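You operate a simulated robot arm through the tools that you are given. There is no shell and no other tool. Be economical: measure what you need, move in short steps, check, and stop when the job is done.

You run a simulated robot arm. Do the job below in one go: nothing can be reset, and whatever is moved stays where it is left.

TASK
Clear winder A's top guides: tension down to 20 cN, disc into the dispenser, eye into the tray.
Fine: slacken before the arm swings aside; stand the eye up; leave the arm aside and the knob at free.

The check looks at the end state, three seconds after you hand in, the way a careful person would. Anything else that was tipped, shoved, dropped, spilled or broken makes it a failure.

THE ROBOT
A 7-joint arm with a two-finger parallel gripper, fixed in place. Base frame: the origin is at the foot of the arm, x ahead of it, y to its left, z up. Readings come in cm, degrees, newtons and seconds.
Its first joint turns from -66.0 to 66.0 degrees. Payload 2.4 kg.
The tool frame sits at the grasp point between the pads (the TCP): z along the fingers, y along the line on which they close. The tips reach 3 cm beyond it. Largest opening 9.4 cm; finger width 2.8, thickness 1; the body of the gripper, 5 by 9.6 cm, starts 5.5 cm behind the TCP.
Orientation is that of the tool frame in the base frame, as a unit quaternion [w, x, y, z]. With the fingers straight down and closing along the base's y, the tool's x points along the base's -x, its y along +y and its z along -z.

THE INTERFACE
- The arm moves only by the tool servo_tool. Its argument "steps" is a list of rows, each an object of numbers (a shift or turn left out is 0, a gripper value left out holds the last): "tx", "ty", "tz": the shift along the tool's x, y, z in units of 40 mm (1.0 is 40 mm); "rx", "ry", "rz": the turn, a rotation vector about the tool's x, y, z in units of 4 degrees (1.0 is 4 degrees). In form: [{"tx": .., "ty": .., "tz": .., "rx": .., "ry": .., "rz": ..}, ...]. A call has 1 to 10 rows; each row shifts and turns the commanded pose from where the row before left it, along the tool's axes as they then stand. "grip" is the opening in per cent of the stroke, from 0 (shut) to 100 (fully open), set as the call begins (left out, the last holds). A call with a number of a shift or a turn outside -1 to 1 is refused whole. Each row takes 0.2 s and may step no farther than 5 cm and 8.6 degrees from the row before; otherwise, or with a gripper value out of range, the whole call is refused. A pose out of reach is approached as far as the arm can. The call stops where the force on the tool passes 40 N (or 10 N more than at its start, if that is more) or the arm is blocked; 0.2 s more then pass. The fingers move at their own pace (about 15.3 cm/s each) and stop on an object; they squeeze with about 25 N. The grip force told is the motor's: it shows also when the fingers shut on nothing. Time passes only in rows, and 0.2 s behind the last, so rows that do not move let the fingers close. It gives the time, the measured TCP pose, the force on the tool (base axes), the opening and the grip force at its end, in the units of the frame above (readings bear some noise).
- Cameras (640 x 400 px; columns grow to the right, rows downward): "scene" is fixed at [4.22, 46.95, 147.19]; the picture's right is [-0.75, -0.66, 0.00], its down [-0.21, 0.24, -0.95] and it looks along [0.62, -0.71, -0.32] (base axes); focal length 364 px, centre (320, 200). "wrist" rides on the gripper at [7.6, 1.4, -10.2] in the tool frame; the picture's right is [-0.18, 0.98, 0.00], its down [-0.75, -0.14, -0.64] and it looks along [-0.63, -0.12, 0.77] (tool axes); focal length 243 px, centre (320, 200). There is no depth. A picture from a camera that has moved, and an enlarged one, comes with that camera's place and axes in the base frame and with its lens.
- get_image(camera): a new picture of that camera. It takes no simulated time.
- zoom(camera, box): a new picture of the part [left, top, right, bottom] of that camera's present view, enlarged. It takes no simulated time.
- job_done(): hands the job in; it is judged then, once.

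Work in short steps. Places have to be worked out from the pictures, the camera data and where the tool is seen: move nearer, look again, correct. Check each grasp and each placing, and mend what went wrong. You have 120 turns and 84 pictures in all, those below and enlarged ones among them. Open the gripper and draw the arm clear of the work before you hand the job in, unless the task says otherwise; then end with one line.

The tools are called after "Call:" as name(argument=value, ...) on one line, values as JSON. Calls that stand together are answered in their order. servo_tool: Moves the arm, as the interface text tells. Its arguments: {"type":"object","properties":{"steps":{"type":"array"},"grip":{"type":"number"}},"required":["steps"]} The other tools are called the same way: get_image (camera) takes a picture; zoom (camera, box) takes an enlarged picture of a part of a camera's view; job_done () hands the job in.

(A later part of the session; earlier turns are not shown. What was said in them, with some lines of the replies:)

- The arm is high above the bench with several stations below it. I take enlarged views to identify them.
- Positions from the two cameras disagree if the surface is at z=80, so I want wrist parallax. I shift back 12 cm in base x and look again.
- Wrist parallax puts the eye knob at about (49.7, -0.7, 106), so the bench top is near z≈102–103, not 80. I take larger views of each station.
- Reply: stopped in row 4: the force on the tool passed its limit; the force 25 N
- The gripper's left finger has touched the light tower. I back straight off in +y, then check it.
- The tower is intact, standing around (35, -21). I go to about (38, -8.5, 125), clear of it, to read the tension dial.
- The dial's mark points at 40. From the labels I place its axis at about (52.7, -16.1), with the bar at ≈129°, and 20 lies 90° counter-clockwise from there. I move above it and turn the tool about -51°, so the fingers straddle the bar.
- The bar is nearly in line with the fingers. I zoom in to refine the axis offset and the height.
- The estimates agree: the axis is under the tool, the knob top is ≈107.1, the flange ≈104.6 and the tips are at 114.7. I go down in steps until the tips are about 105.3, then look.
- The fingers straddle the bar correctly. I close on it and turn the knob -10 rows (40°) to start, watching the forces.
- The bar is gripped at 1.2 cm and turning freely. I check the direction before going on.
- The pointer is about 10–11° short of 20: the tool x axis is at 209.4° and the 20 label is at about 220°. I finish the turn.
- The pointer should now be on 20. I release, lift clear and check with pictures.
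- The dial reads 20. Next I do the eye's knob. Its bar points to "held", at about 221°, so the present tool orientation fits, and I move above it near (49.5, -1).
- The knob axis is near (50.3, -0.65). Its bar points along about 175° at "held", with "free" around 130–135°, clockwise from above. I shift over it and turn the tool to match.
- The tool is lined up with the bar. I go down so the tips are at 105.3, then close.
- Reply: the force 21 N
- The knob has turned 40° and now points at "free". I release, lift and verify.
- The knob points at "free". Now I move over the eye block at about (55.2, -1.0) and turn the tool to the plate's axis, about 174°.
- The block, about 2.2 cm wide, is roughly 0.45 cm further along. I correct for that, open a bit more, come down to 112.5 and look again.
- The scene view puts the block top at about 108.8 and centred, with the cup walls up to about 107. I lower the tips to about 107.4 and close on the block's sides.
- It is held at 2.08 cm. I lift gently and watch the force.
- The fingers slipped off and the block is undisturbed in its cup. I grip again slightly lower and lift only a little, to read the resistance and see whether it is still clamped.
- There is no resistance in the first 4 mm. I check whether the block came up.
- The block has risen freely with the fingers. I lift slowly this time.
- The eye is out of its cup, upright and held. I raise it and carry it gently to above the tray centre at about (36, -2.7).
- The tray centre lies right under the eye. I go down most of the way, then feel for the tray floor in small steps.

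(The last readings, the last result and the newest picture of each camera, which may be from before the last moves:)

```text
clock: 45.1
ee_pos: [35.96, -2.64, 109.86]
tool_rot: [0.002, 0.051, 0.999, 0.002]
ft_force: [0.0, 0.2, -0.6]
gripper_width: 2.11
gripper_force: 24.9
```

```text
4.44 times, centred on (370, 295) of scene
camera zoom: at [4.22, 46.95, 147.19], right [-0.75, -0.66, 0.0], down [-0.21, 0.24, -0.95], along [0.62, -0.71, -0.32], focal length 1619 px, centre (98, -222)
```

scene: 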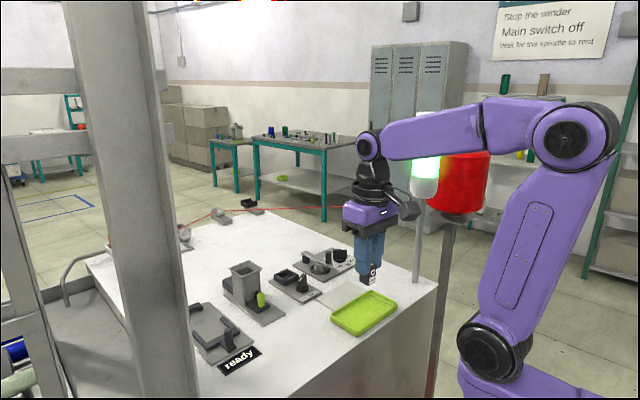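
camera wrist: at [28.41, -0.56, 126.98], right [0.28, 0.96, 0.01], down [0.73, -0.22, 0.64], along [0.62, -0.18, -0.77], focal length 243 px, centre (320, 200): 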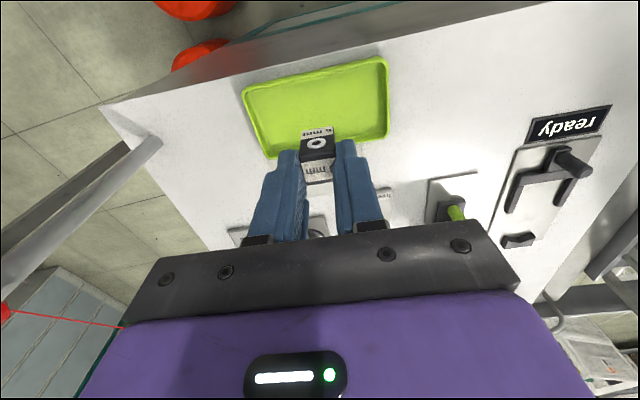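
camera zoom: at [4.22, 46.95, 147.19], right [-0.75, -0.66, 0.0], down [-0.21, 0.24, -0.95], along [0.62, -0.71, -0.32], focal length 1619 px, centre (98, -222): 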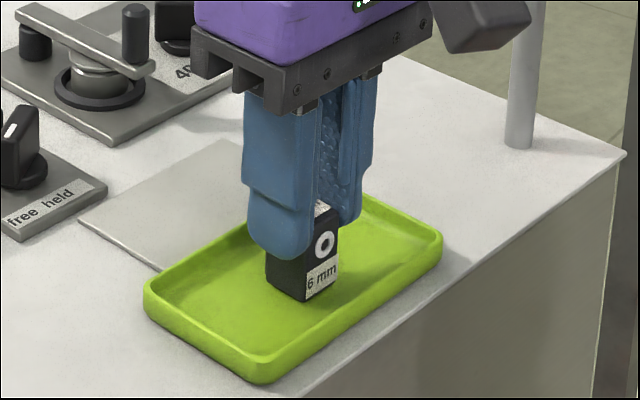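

The eye is close above the floor, so I take small steps.

Call:
servo_tool(steps=[{"tz": 0.06}, {"tz": 0.06}, {}])

Call:
servo_tool(steps=[{"tz": 0.04}, {}])

Call:
servo_tool(steps=[{"tz": 0.04}, {}])

```text
clock: 45.9
ee_pos: [36.0, -2.69, 109.51]
tool_rot: [0.004, 0.05, 0.999, 0.002]
ft_force: [0.7, 0.0, 20.5]
gripper_width: 2.08
gripper_force: 24.3
```

```text
clock: 46.5
ee_pos: [35.95, -2.6, 109.17]
tool_rot: [0.003, 0.05, 0.999, 0.003]
ft_force: [2.3, 0.6, 20.4]
gripper_width: 2.08
gripper_force: 25.2
```

```text
clock: 47.1
ee_pos: [35.85, -2.53, 109.07]
tool_rot: [0.001, 0.051, 0.999, 0.003]
ft_force: [1.6, 1.3, 21.0]
gripper_width: 2.07
gripper_force: 24.7
```

The eye is on the floor, with the pads sliding at 20 N. I open the fingers and draw straight up.

Call:
servo_tool(steps=[{}, {}, {}, {"tz": -0.2}, {"tz": -0.5}, {"tz": -0.7}, {"tz": -0.7}, {}], grip=42)

Call:
zoom(camera="scene", box=[320, 250, 420, 340])

```text
clock: 48.9
ee_pos: [35.93, -2.59, 117.64]
tool_rot: [0.002, 0.051, 0.999, 0.002]
ft_force: [0.6, -0.7, 0.5]
gripper_width: 3.94
gripper_force: 0.0
```

```text
4.44 times, centred on (370, 295) of scene
camera zoom: at [4.22, 46.95, 147.19], right [-0.75, -0.66, 0.0], down [-0.21, 0.24, -0.95], along [0.62, -0.71, -0.32], focal length 1619 px, centre (98, -222)
```

zoom: 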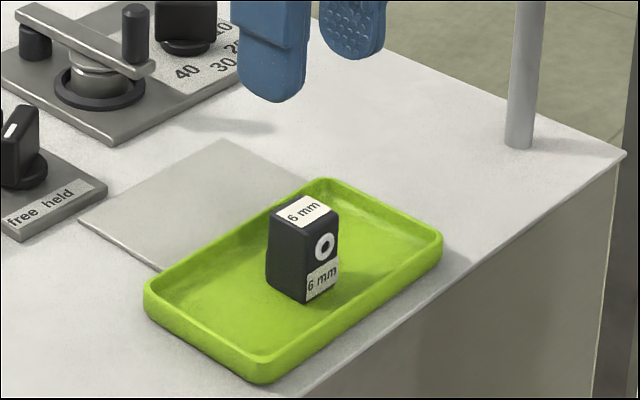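

The eye stands upright in the tray. Next is the swing arm, so I move over its peg at about (50.4, -9.3).

Call:
servo_tool(steps=[{"tx": -0.755, "ty": -0.26}, {"tx": -0.755, "ty": -0.26}, {"tx": -0.755, "ty": -0.26}, {"tx": -0.755, "ty": -0.26}, {"tx": -0.755, "ty": -0.26}, {}], grip=45)

Call:
zoom(camera="wrist", box=[220, 50, 420, 200])

Call:
zoom(camera="scene", box=[280, 190, 370, 290])

```text
clock: 50.3
ee_pos: [50.46, -9.44, 117.59]
tool_rot: [0.001, 0.05, 0.999, 0.002]
ft_force: [0.2, -0.5, 0.2]
gripper_width: 4.24
gripper_force: 0.0
```

```text
2.67 times, centred on (320, 125) of wrist
camera zoom: at [42.99, -7.35, 127.82], right [0.28, 0.96, 0.01], down [0.73, -0.22, 0.64], along [0.62, -0.18, -0.76], focal length 647 px, centre (320, 400)
```

zoom: 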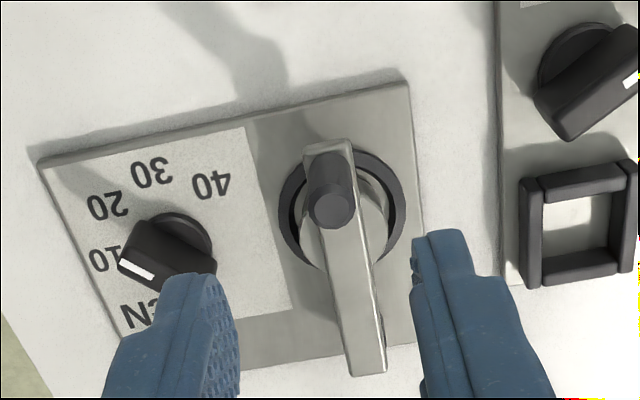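

```text
4.00 times, centred on (325, 240) of scene
camera zoom: at [4.23, 46.95, 147.19], right [-0.75, -0.66, 0.0], down [-0.21, 0.24, -0.95], along [0.62, -0.71, -0.32], focal length 1457 px, centre (300, 40)
```

zoom: 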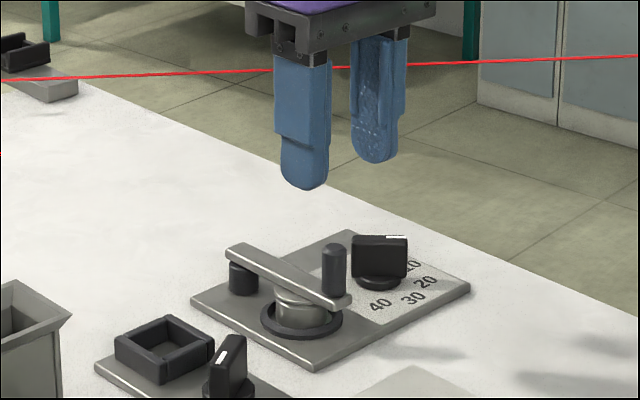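

The peg is nearly centred. I nudge slightly to +y, go down so the tips stay above the arm plate, and check.

Call:
servo_tool(steps=[{"ty": 0.07, "tz": 0.5}, {"tz": 0.6}, {"tz": 0.4}, {}])

Call:
zoom(camera="scene", box=[290, 220, 370, 280])

```text
clock: 51.3
ee_pos: [50.5, -9.1, 111.53]
tool_rot: [0.002, 0.051, 0.999, 0.002]
ft_force: [0.4, 0.2, -0.1]
gripper_width: 4.22
gripper_force: 0.1
```

```text
6.67 times, centred on (330, 250) of scene
camera zoom: at [4.22, 46.95, 147.19], right [-0.75, -0.66, 0.0], down [-0.21, 0.24, -0.95], along [0.62, -0.71, -0.32], focal length 2428 px, centre (253, -133)
```

zoom: 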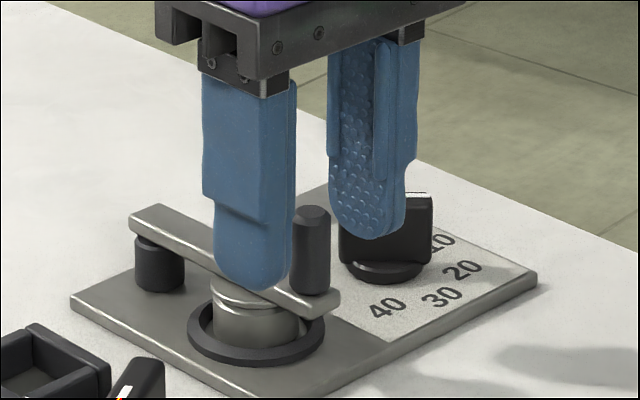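

The fingers straddle the peg. I close, then try a first small swing to +y.

Call:
servo_tool(steps=[{}, {}, {}], grip=0)

Call:
servo_tool(steps=[{"ty": 0.1}, {"ty": 0.1}, {"ty": 0.1, "tx": -0.01}, {}])

Call:
zoom(camera="scene", box=[280, 220, 360, 280])

```text
clock: 52.1
ee_pos: [50.6, -9.01, 111.6]
tool_rot: [0.002, 0.051, 0.999, 0.002]
ft_force: [-0.4, 0.2, -2.6]
gripper_width: 1.29
gripper_force: 45.0
```

```text
clock: 53.1
ee_pos: [50.72, -7.77, 111.6]
tool_rot: [0.001, 0.05, 0.999, 0.002]
ft_force: [-1.7, -0.5, -5.5]
gripper_width: 1.28
gripper_force: 44.9
```

```text
6.67 times, centred on (320, 250) of scene
camera zoom: at [4.23, 46.95, 147.19], right [-0.75, -0.66, 0.0], down [-0.21, 0.24, -0.95], along [0.62, -0.71, -0.32], focal length 2428 px, centre (320, -133)
```

zoom: 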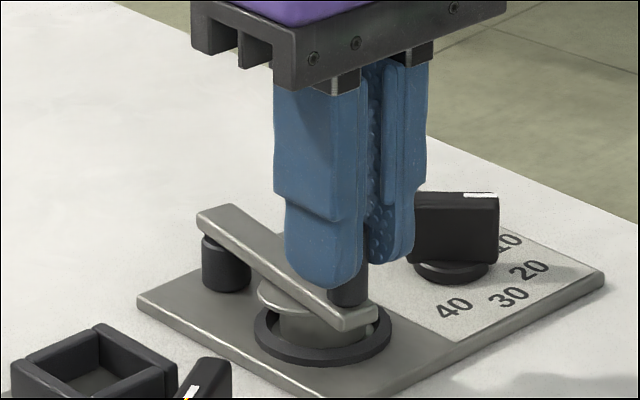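

It swings freely to +y. I follow the arc, turning the tool along with it, and check after about 28° more.

Call:
servo_tool(steps=[{"ty": 0.115, "tx": -0.027, "rz": 1}, {"ty": 0.115, "tx": -0.027, "rz": 1}, {"ty": 0.115, "tx": -0.027, "rz": 1}, {"ty": 0.115, "tx": -0.027, "rz": 1}, {"ty": 0.115, "tx": -0.027, "rz": 1}, {"ty": 0.115, "tx": -0.027, "rz": 1}, {"ty": 0.115, "tx": -0.027, "rz": 1}, {}])

Call:
zoom(camera="scene", box=[270, 220, 350, 290])

Call:
get_image(camera="wrist")

```text
clock: 54.9
ee_pos: [52.22, -4.81, 111.5]
tool_rot: [-0.002, 0.291, 0.957, 0.003]
ft_force: [-20.3, 18.6, -2.3]
gripper_width: 1.31
gripper_force: 44.6
```

```text
5.71 times, centred on (310, 255) of scene
camera zoom: at [4.16, 47.02, 147.17], right [-0.75, -0.66, 0.0], down [-0.21, 0.24, -0.95], along [0.62, -0.71, -0.32], focal length 2081 px, centre (377, -114)
```

zoom: 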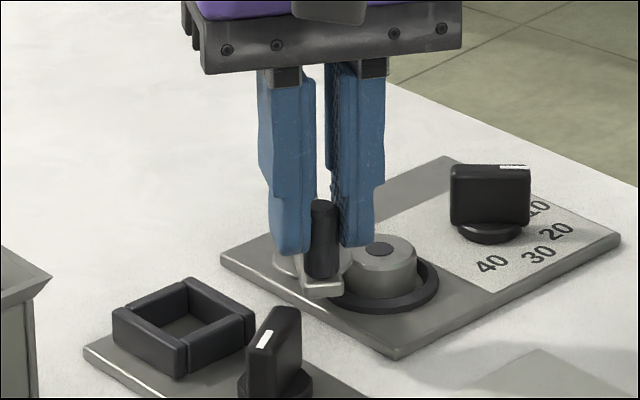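

```text
33 pictures are left
camera wrist: at [46.67, 0.43, 121.89], right [0.7, 0.71, 0.0], down [0.55, -0.54, 0.64], along [0.46, -0.44, -0.77], focal length 243 px, centre (320, 200)
```

wrist: 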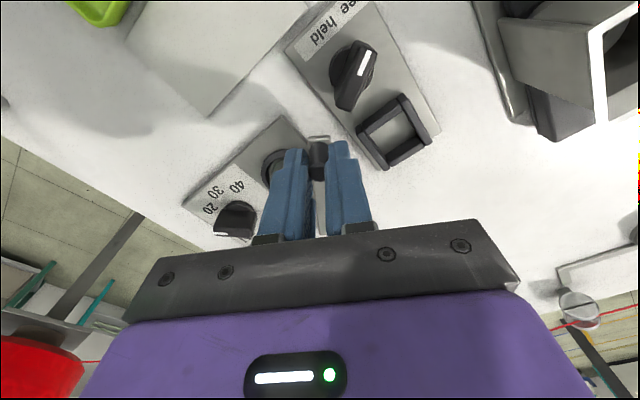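

The disc is uncovered now. The radial force shows the arm's radius is more like 7.5 cm, with the pivot at about (58, -9.4). I ease outward and continue the arc a bit.

Call:
servo_tool(steps=[{"tx": 0.03, "ty": 0.0}, {"ty": 0.13, "tx": -0.01, "rz": 1}, {"ty": 0.13, "tx": -0.01, "rz": 1}, {"ty": 0.13, "tx": -0.01, "rz": 1}, {}])

Call:
zoom(camera="scene", box=[270, 225, 340, 285])

Call:
zoom(camera="wrist", box=[220, 70, 470, 240])

```text
clock: 56.1
ee_pos: [53.32, -3.8, 111.47]
tool_rot: [0.001, 0.39, 0.921, 0.002]
ft_force: [-5.2, 5.1, -9.9]
gripper_width: 1.31
gripper_force: 45.0
```

```text
6.67 times, centred on (305, 255) of scene
camera zoom: at [4.23, 46.97, 147.18], right [-0.75, -0.66, 0.0], down [-0.21, 0.24, -0.95], along [0.62, -0.71, -0.32], focal length 2428 px, centre (420, -167)
```

zoom: 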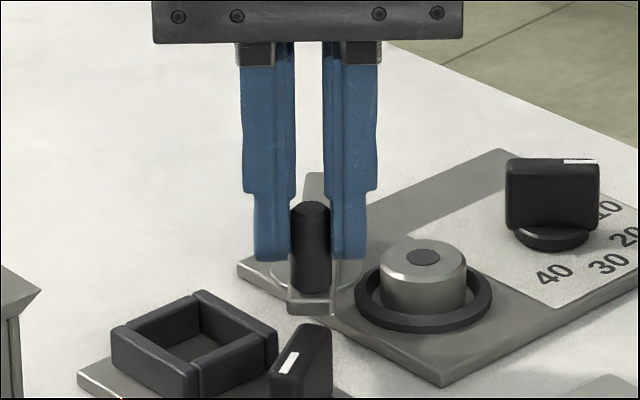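

```text
2.35 times, centred on (345, 155) of wrist
camera zoom: at [48.94, 2.51, 121.86], right [0.83, 0.55, 0.0], down [0.42, -0.64, 0.64], along [0.36, -0.53, -0.77], focal length 571 px, centre (261, 306)
```

zoom: 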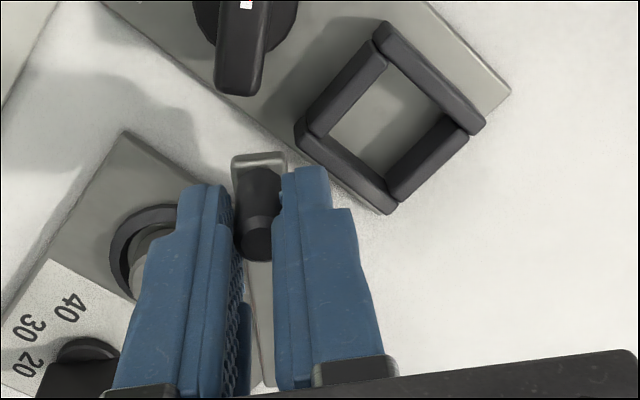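

By wall heights, the cup top is about 106 and the arm's underside about 107, so the arm should pass over it. I continue in small arcs, watching the force.

Call:
servo_tool(steps=[{"ty": 0.13, "tx": -0.008, "rz": 1}, {"ty": 0.13, "tx": -0.008, "rz": 1}, {"ty": 0.13, "tx": -0.008, "rz": 1}, {}])

Call:
zoom(camera="scene", box=[270, 225, 340, 285])

```text
clock: 57.1
ee_pos: [54.36, -3.1, 111.5]
tool_rot: [-0.001, 0.485, 0.875, 0.0]
ft_force: [-15.7, -5.3, -11.5]
gripper_width: 1.31
gripper_force: 44.3
```

```text
6.67 times, centred on (305, 255) of scene
camera zoom: at [4.19, 46.94, 147.19], right [-0.75, -0.66, 0.0], down [-0.21, 0.24, -0.95], along [0.62, -0.71, -0.32], focal length 2428 px, centre (420, -167)
```

zoom: 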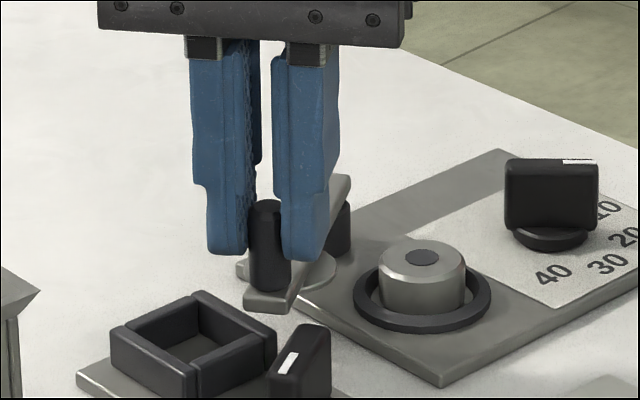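

The resistance is now opposed to the motion, so I seem to be at the arm's end stop, about 57–60° from the start. I release the peg and lift.

Call:
servo_tool(steps=[{}, {}, {"tz": -0.4}, {"tz": -0.7}, {"tz": -0.7}, {}], grip=40)

Call:
get_image(camera="wrist")

Call:
zoom(camera="scene", box=[210, 215, 350, 310])

```text
clock: 58.5
ee_pos: [54.42, -2.89, 118.82]
tool_rot: [0.0, 0.483, 0.875, 0.003]
ft_force: [1.0, -0.4, -0.3]
gripper_width: 3.76
gripper_force: 0.1
```

```text
29 pictures are left
camera wrist: at [51.6, 4.1, 129.13], right [0.93, 0.37, 0.01], down [0.28, -0.72, 0.64], along [0.24, -0.59, -0.77], focal length 243 px, centre (320, 200)
```

wrist: 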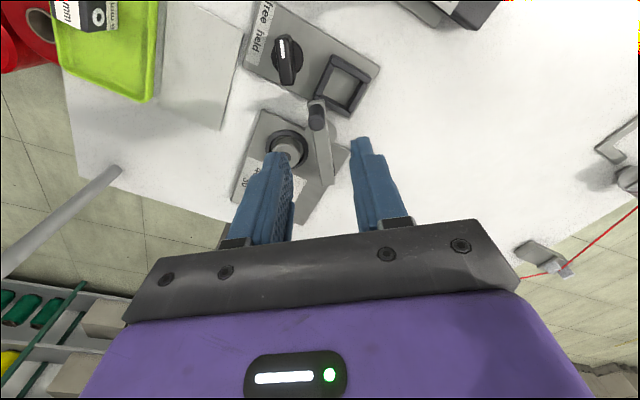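

```text
4.21 times, centred on (280, 262) of scene
camera zoom: at [4.22, 46.95, 147.19], right [-0.75, -0.66, 0.0], down [-0.21, 0.24, -0.95], along [0.62, -0.71, -0.32], focal length 1534 px, centre (488, -63)
```

zoom: 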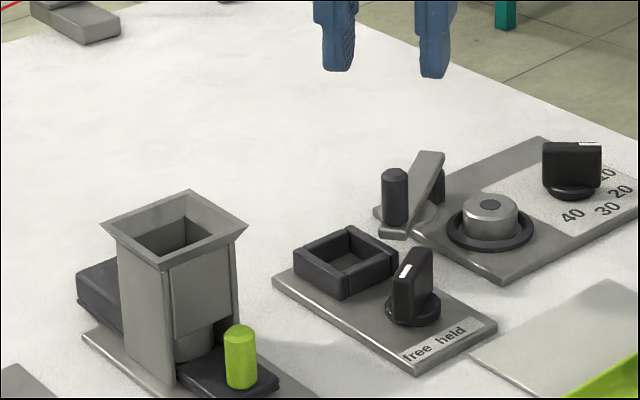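

The arm stays aside and the disc is exposed. I turn the tool to yaw about 205°, so the fingers straddle the disc well away from the arm.

Call:
servo_tool(steps=[{"rz": -1}, {"rz": -1}, {"rz": -1}, {"rz": -1}, {"rz": -1}, {"rz": -1}, {"rz": -1}, {"rz": -1}, {"rz": -1}, {"rz": -1}])

Call:
servo_tool(steps=[{"rz": -1}, {"rz": -1}, {"rz": -1}, {"rz": -1}, {"rz": -1}, {"rz": -1}, {"rz": -1}, {"rz": -1}, {"rz": -1}, {"rz": -1}])

Call:
servo_tool(steps=[{"rz": -0.75, "tx": 0.2, "ty": -0.3}, {"tx": 0.25, "ty": -0.3}, {"tx": 0.25, "ty": -0.4}, {"tx": 0.23, "ty": -0.3}, {}], grip=52)

Call:
get_image(camera="wrist")

```text
clock: 60.7
ee_pos: [54.48, -2.9, 118.77]
tool_rot: [0.003, 0.154, 0.988, 0.003]
ft_force: [-1.0, 0.0, -0.5]
gripper_width: 3.74
gripper_force: 0.1
```

```text
clock: 62.9
ee_pos: [54.6, -2.91, 118.83]
tool_rot: [0.003, -0.193, 0.981, 0.002]
ft_force: [-0.7, 0.3, 0.9]
gripper_width: 3.76
gripper_force: 0.0
```

```text
clock: 64.1
ee_pos: [53.38, -9.3, 118.77]
tool_rot: [0.002, -0.218, 0.976, 0.002]
ft_force: [0.2, -0.1, 0.0]
gripper_width: 4.86
gripper_force: 0.0
```

```text
27 pictures are left
camera wrist: at [45.71, -11.31, 129.02], right [-0.25, 0.97, 0.0], down [0.74, 0.19, 0.65], along [0.62, 0.16, -0.76], focal length 243 px, centre (320, 200)
```

wrist: 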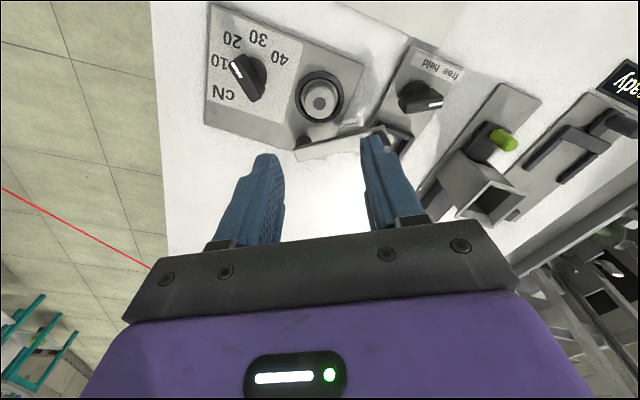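

The disc's top is around (52.9, -9.25, 106.5). I correct slightly and go down to about 112.5 for another look.

Call:
servo_tool(steps=[{"tx": 0.1, "ty": 0.03, "tz": 0.5}, {"tz": 0.6}, {"tz": 0.45}, {}])

Call:
zoom(camera="wrist", box=[220, 50, 420, 200])

Call:
zoom(camera="scene", box=[280, 210, 370, 285])

```text
clock: 65.1
ee_pos: [52.82, -9.27, 112.38]
tool_rot: [0.002, -0.218, 0.976, 0.001]
ft_force: [0.2, 0.5, -0.7]
gripper_width: 4.87
gripper_force: 0.2
```

```text
2.67 times, centred on (320, 125) of wrist
camera zoom: at [45.29, -11.29, 122.75], right [-0.25, 0.97, 0.0], down [0.74, 0.19, 0.65], along [0.62, 0.16, -0.76], focal length 647 px, centre (320, 400)
```

zoom: 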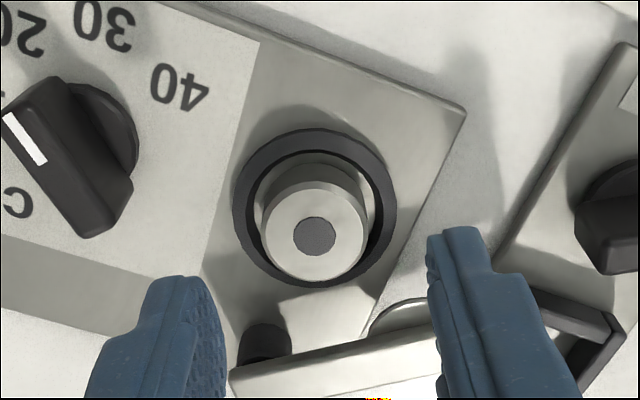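

```text
5.33 times, centred on (325, 248) of scene
camera zoom: at [4.22, 46.95, 147.19], right [-0.75, -0.66, 0.0], down [-0.21, 0.24, -0.95], along [0.62, -0.71, -0.32], focal length 1942 px, centre (293, -53)
```

zoom: 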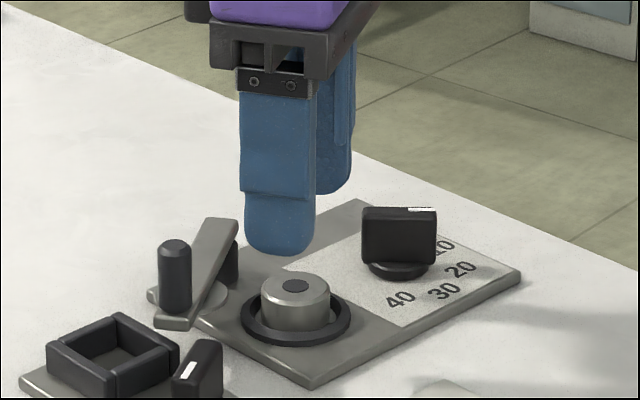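

The disc is centred under the tool. I go down until the tips are just above the ring, about 105.3, and close.

Call:
servo_tool(steps=[{"ty": -0.02, "tz": 0.5}, {"tz": 0.4}, {"tz": 0.12}, {}])

Call:
servo_tool(steps=[{}, {}, {}], grip=0)

Call:
zoom(camera="scene", box=[290, 220, 360, 280])

```text
clock: 66.1
ee_pos: [53.0, -9.21, 108.44]
tool_rot: [0.002, -0.219, 0.976, 0.002]
ft_force: [0.2, -0.4, -0.6]
gripper_width: 4.91
gripper_force: 0.0
```

```text
clock: 66.9
ee_pos: [52.96, -9.25, 108.46]
tool_rot: [0.002, -0.218, 0.976, 0.001]
ft_force: [-0.9, 0.6, -0.1]
gripper_width: 2.86
gripper_force: 24.4
```

```text
6.67 times, centred on (325, 250) of scene
camera zoom: at [4.22, 46.95, 147.19], right [-0.75, -0.66, 0.0], down [-0.21, 0.24, -0.95], along [0.62, -0.71, -0.32], focal length 2428 px, centre (287, -133)
```

zoom: 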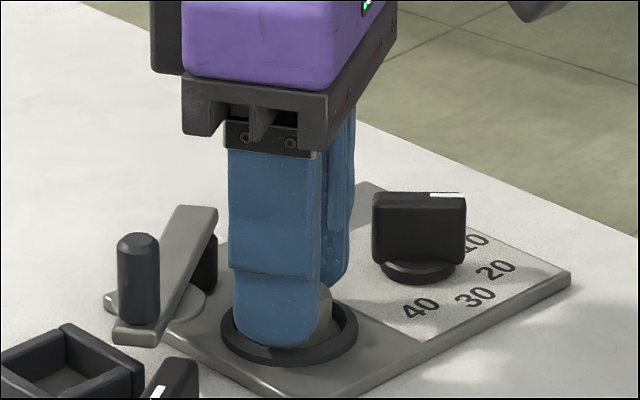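

The disc is gripped at 2.86 cm. I lift slowly.

Call:
servo_tool(steps=[{"tz": -0.06}, {"tz": -0.06}, {"tz": -0.08}, {"tz": -0.08}, {"tz": -0.1}, {"tz": -0.1}, {"tz": -0.15}, {"tz": -0.15}, {}])

Call:
zoom(camera="scene", box=[290, 215, 360, 275])

```text
clock: 68.9
ee_pos: [52.97, -9.37, 111.49]
tool_rot: [0.003, -0.218, 0.976, 0.001]
ft_force: [-0.4, 0.4, -0.1]
gripper_width: 2.88
gripper_force: 24.7
```

```text
6.67 times, centred on (325, 245) of scene
camera zoom: at [4.22, 46.95, 147.19], right [-0.75, -0.66, 0.0], down [-0.21, 0.24, -0.95], along [0.62, -0.71, -0.32], focal length 2428 px, centre (287, -100)
```

zoom: 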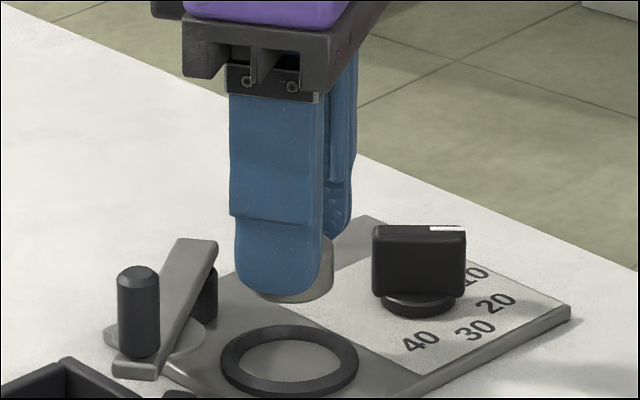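

The disc is out and level. I raise to about 121 and carry it toward the dispenser for a look down into the hopper.

Call:
servo_tool(steps=[{"tz": -0.3}, {"tz": -0.5}, {"tz": -0.6}, {"tz": -0.6}, {"tz": -0.4}, {}])

Call:
servo_tool(steps=[{"tx": -0.1, "ty": 0.2}, {"tx": -0.22, "ty": 0.4}, {"tx": -0.25, "ty": 0.42}, {"tx": -0.25, "ty": 0.42}, {"tx": -0.25, "ty": 0.42}, {"tx": -0.25, "ty": 0.42}, {"tx": -0.22, "ty": 0.4}, {"tx": -0.15, "ty": 0.3}, {"tx": -0.06, "ty": 0.15}, {}])

Call:
get_image(camera="wrist")

Call:
zoom(camera="scene", box=[200, 190, 320, 330])

```text
clock: 70.3
ee_pos: [52.87, -9.46, 121.22]
tool_rot: [0.002, -0.219, 0.976, 0.002]
ft_force: [0.8, 0.1, 0.3]
gripper_width: 2.87
gripper_force: 25.5
```

```text
clock: 72.5
ee_pos: [53.91, 5.0, 121.27]
tool_rot: [0.002, -0.219, 0.976, 0.001]
ft_force: [1.0, -0.5, -1.1]
gripper_width: 2.86
gripper_force: 25.0
```

```text
22 pictures are left
camera wrist: at [46.35, 2.91, 131.53], right [-0.25, 0.97, 0.0], down [0.74, 0.19, 0.65], along [0.62, 0.16, -0.76], focal length 243 px, centre (320, 200)
```

wrist: 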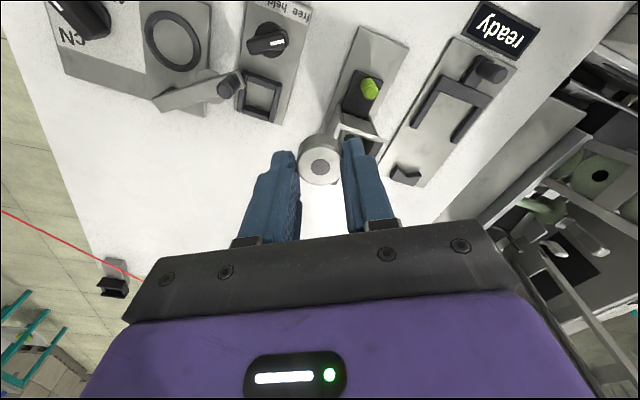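

```text
2.86 times, centred on (260, 260) of scene
camera zoom: at [4.22, 46.96, 147.19], right [-0.75, -0.66, 0.0], down [-0.21, 0.24, -0.95], along [0.62, -0.71, -0.32], focal length 1041 px, centre (491, 29)
```

zoom: 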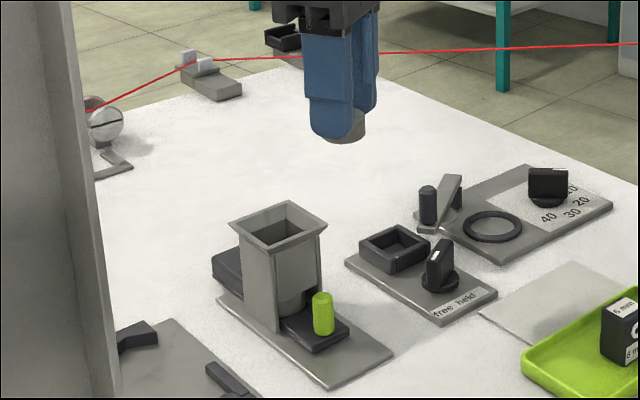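

The hopper is further to +y and its rim is probably at z≈110.5–112. I move above my estimate and turn the tool square to it, at yaw about 178°.

Call:
servo_tool(steps=[{"tx": -0.33, "ty": 0.19}, {"tx": -0.33, "ty": 0.19}, {"tx": -0.33, "ty": 0.2}, {"rz": 1}, {"rz": 1}, {"rz": 1}, {"rz": 1}, {"rz": 1}, {"rz": 1}, {"rz": 0.8}])

Call:
get_image(camera="wrist")

Call:
zoom(camera="scene", box=[200, 190, 320, 330])

```text
clock: 74.7
ee_pos: [56.52, 8.77, 121.17]
tool_rot: [0.002, 0.018, 1.0, 0.001]
ft_force: [-0.1, 0.5, 0.5]
gripper_width: 2.86
gripper_force: 24.9
```

```text
20 pictures are left
camera wrist: at [48.86, 10.36, 131.55], right [0.22, 0.98, 0.0], down [0.75, -0.17, 0.64], along [0.63, -0.14, -0.76], focal length 243 px, centre (320, 200)
```

wrist: 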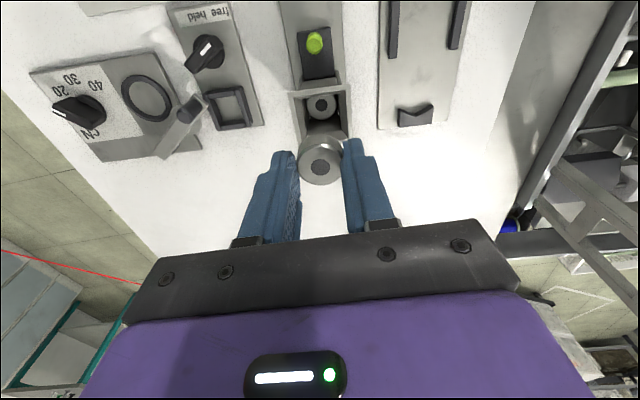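

```text
2.86 times, centred on (260, 260) of scene
camera zoom: at [4.22, 46.95, 147.19], right [-0.75, -0.66, 0.0], down [-0.21, 0.24, -0.95], along [0.62, -0.71, -0.32], focal length 1041 px, centre (491, 29)
```

zoom: 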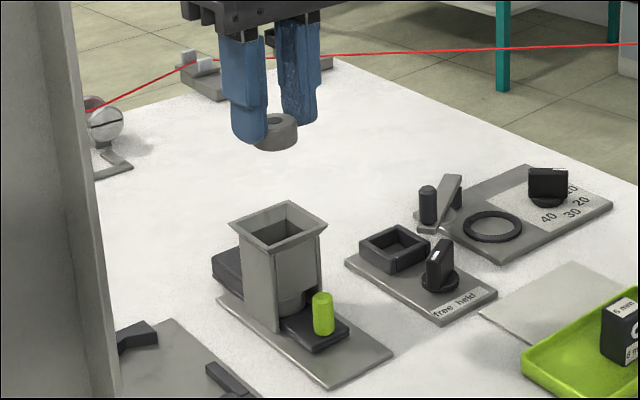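

The hopper opening lines up well; I estimate its rim centre at about (57.0, 9.0, 111.3). I shift 0.5 cm forward, lower to TCP 117.2 and check.

Call:
servo_tool(steps=[{"tx": -0.12, "ty": 0.03}, {"tz": 0.4}, {"tz": 0.4}, {"tz": 0.2}, {}])

Call:
zoom(camera="wrist", box=[240, 70, 400, 200])

Call:
zoom(camera="scene", box=[210, 200, 310, 300])

```text
clock: 75.9
ee_pos: [56.94, 8.8, 117.28]
tool_rot: [0.002, 0.017, 1.0, 0.002]
ft_force: [-0.3, 0.3, -0.4]
gripper_width: 2.86
gripper_force: 25.3
```

```text
3.08 times, centred on (320, 135) of wrist
camera zoom: at [49.36, 10.48, 127.53], right [0.22, 0.98, 0.0], down [0.75, -0.17, 0.64], along [0.63, -0.14, -0.76], focal length 746 px, centre (320, 400)
```

zoom: 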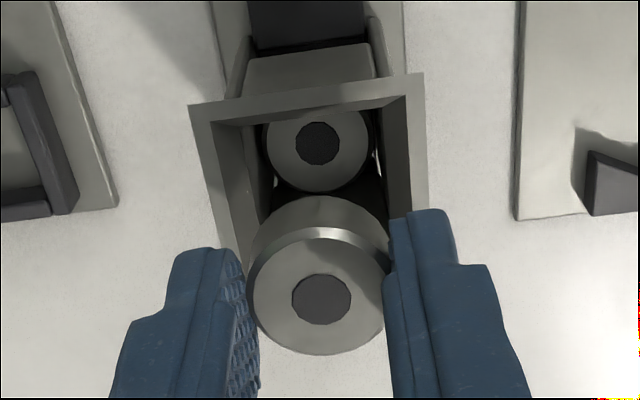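

```text
4.00 times, centred on (260, 250) of scene
camera zoom: at [4.22, 46.95, 147.19], right [-0.75, -0.66, 0.0], down [-0.21, 0.24, -0.95], along [0.62, -0.71, -0.32], focal length 1457 px, centre (560, 0)
```

zoom: 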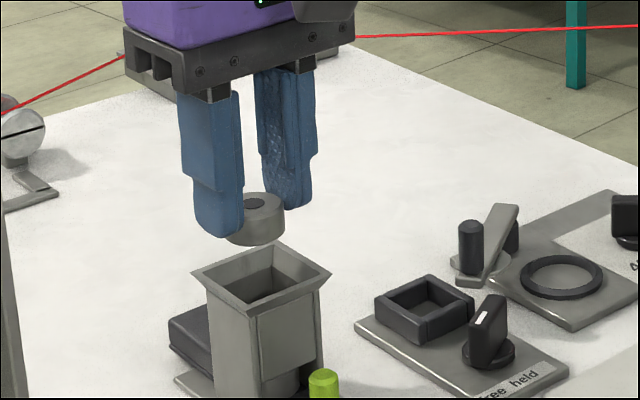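

The hopper mouth (4.2 cm inner, holding another disc) is well aligned. I make a tiny correction and lower until the disc's bottom just enters the funnel.

Call:
servo_tool(steps=[{"tx": 0.05, "ty": 0.025, "tz": 0.2}, {"tz": 0.15}, {"tz": 0.1}, {"tz": 0.08}, {}])

Call:
zoom(camera="wrist", box=[240, 70, 400, 200])

Call:
zoom(camera="scene", box=[230, 230, 300, 290])

```text
clock: 77.1
ee_pos: [56.78, 8.97, 115.15]
tool_rot: [0.001, 0.017, 1.0, 0.002]
ft_force: [-0.3, -0.6, 0.3]
gripper_width: 2.87
gripper_force: 25.4
```

```text
3.08 times, centred on (320, 135) of wrist
camera zoom: at [49.19, 10.55, 125.42], right [0.22, 0.98, 0.0], down [0.75, -0.17, 0.64], along [0.63, -0.14, -0.76], focal length 746 px, centre (320, 400)
```

zoom: 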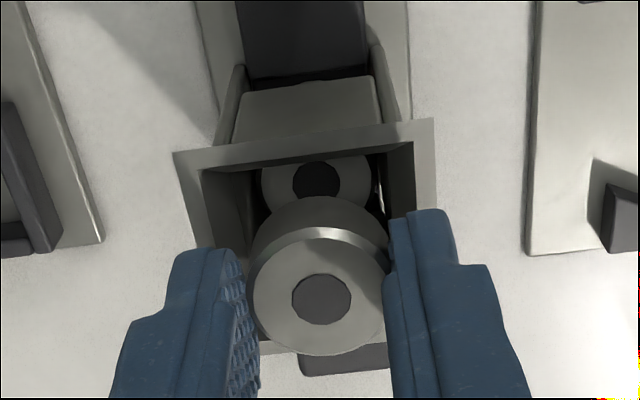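

```text
6.67 times, centred on (265, 260) of scene
camera zoom: at [4.22, 46.95, 147.19], right [-0.75, -0.66, 0.0], down [-0.21, 0.24, -0.95], along [0.62, -0.71, -0.32], focal length 2428 px, centre (687, -200)
```

zoom: 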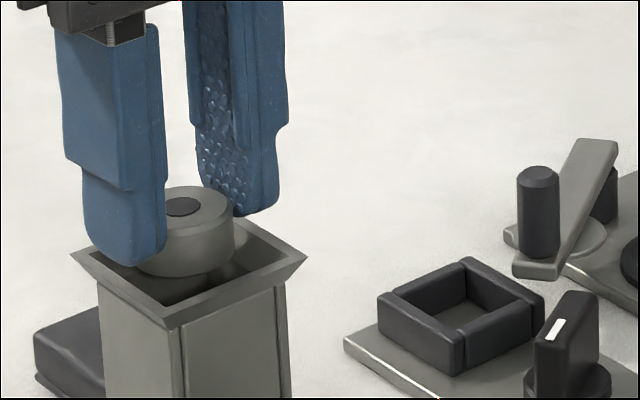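

The disc is centred over the mouth in both views. I lower 3 mm more and release.

Call:
servo_tool(steps=[{"tz": 0.08}, {}])

Call:
servo_tool(steps=[{}, {}, {}, {}], grip=50)

Call:
zoom(camera="scene", box=[230, 230, 300, 310])

Call:
zoom(camera="wrist", box=[240, 70, 400, 200])

```text
clock: 77.7
ee_pos: [56.8, 8.96, 114.82]
tool_rot: [0.001, 0.017, 1.0, 0.002]
ft_force: [-0.2, 0.2, 0.0]
gripper_width: 2.9
gripper_force: 24.8
```

```text
clock: 78.7
ee_pos: [56.81, 9.01, 114.86]
tool_rot: [0.002, 0.019, 1.0, 0.002]
ft_force: [-0.4, -0.4, 0.4]
gripper_width: 4.7
gripper_force: 0.0
```

```text
5.00 times, centred on (265, 270) of scene
camera zoom: at [4.22, 46.95, 147.19], right [-0.75, -0.66, 0.0], down [-0.21, 0.24, -0.95], along [0.62, -0.71, -0.32], focal length 1821 px, centre (595, -150)
```

zoom: 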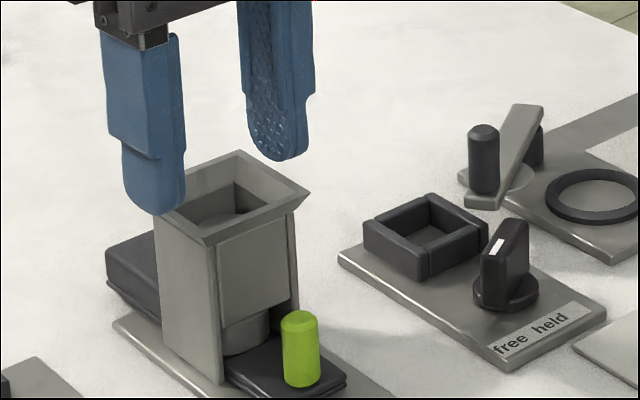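

```text
3.08 times, centred on (320, 135) of wrist
camera zoom: at [49.18, 10.55, 125.11], right [0.22, 0.98, 0.0], down [0.75, -0.17, 0.64], along [0.63, -0.14, -0.76], focal length 746 px, centre (320, 400)
```

zoom: 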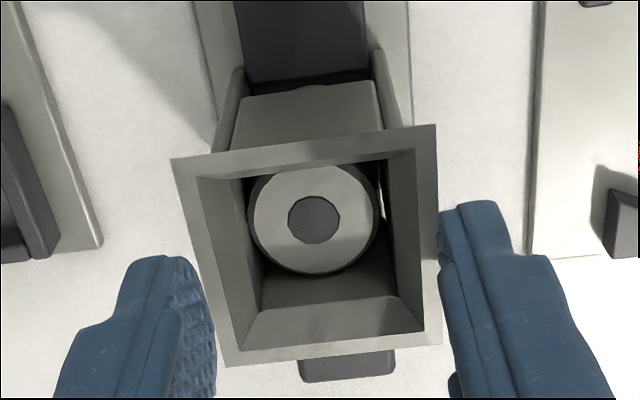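

The disc dropped flat into the hopper. I raise straight up, retreat and take final checks.

Call:
servo_tool(steps=[{"tz": -0.4}, {"tz": -0.7}, {"tz": -0.8}, {"tz": -0.8}, {"tz": -0.8}, {"tx": 0.8}, {"tx": 0.8}, {"tx": 0.8}, {"tx": 0.5}, {}])

Call:
get_image(camera="scene")

Call:
zoom(camera="scene", box=[220, 225, 410, 345])

Call:
get_image(camera="wrist")

```text
clock: 80.9
ee_pos: [45.09, 9.38, 126.81]
tool_rot: [0.001, 0.018, 1.0, 0.002]
ft_force: [0.1, -0.6, 0.1]
gripper_width: 4.71
gripper_force: 0.0
out of reach, approached as far as the arm can: row 5
```

```text
12 pictures are left
```

scene: 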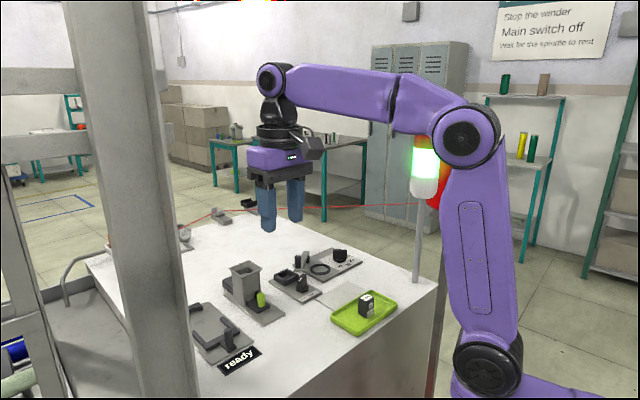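

```text
3.33 times, centred on (315, 285) of scene
camera zoom: at [4.22, 46.95, 147.19], right [-0.75, -0.66, 0.0], down [-0.21, 0.24, -0.95], along [0.62, -0.71, -0.32], focal length 1214 px, centre (337, -83)
```

zoom: 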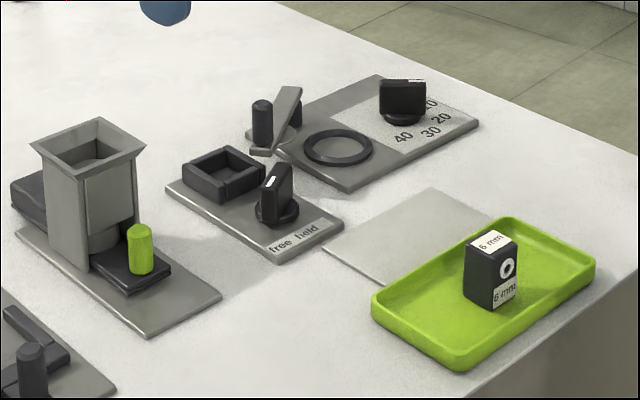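

```text
10 pictures are left
camera wrist: at [37.54, 10.91, 136.87], right [0.22, 0.98, 0.0], down [0.75, -0.17, 0.64], along [0.63, -0.14, -0.76], focal length 243 px, centre (320, 200)
```

wrist: 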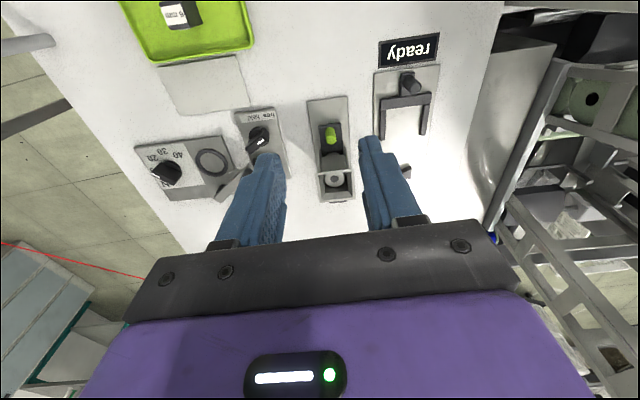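

Everything is in place. One last enlarged check of the dial and the free/held pointer.

Call:
zoom(camera="wrist", box=[130, 95, 300, 205])

```text
3.64 times, centred on (215, 150) of wrist
camera zoom: at [37.54, 10.91, 136.87], right [0.22, 0.98, 0.0], down [0.75, -0.17, 0.64], along [0.63, -0.14, -0.76], focal length 882 px, centre (702, 382)
```

zoom: 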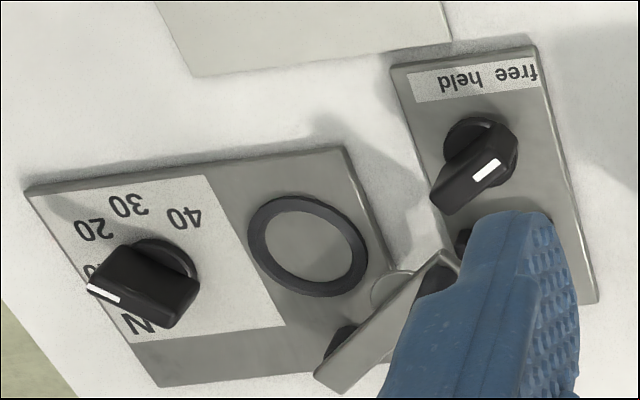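

The dial reads 20 and the knob rests on the free side. The arm is aside, the eye stands upright in the tray and the disc is in the dispenser. The gripper is open and well clear, so I hand in.

Call:
job_done()

```text
The job is handed in.
```

I handed the job in: tension is at 20 cN, the disc is in the dispenser, the eye stands upright in the tray, the arm is aside, and the knob is on the free side, about 20° past its "free" label. Early on a finger bumped the light tower, which stayed standing.
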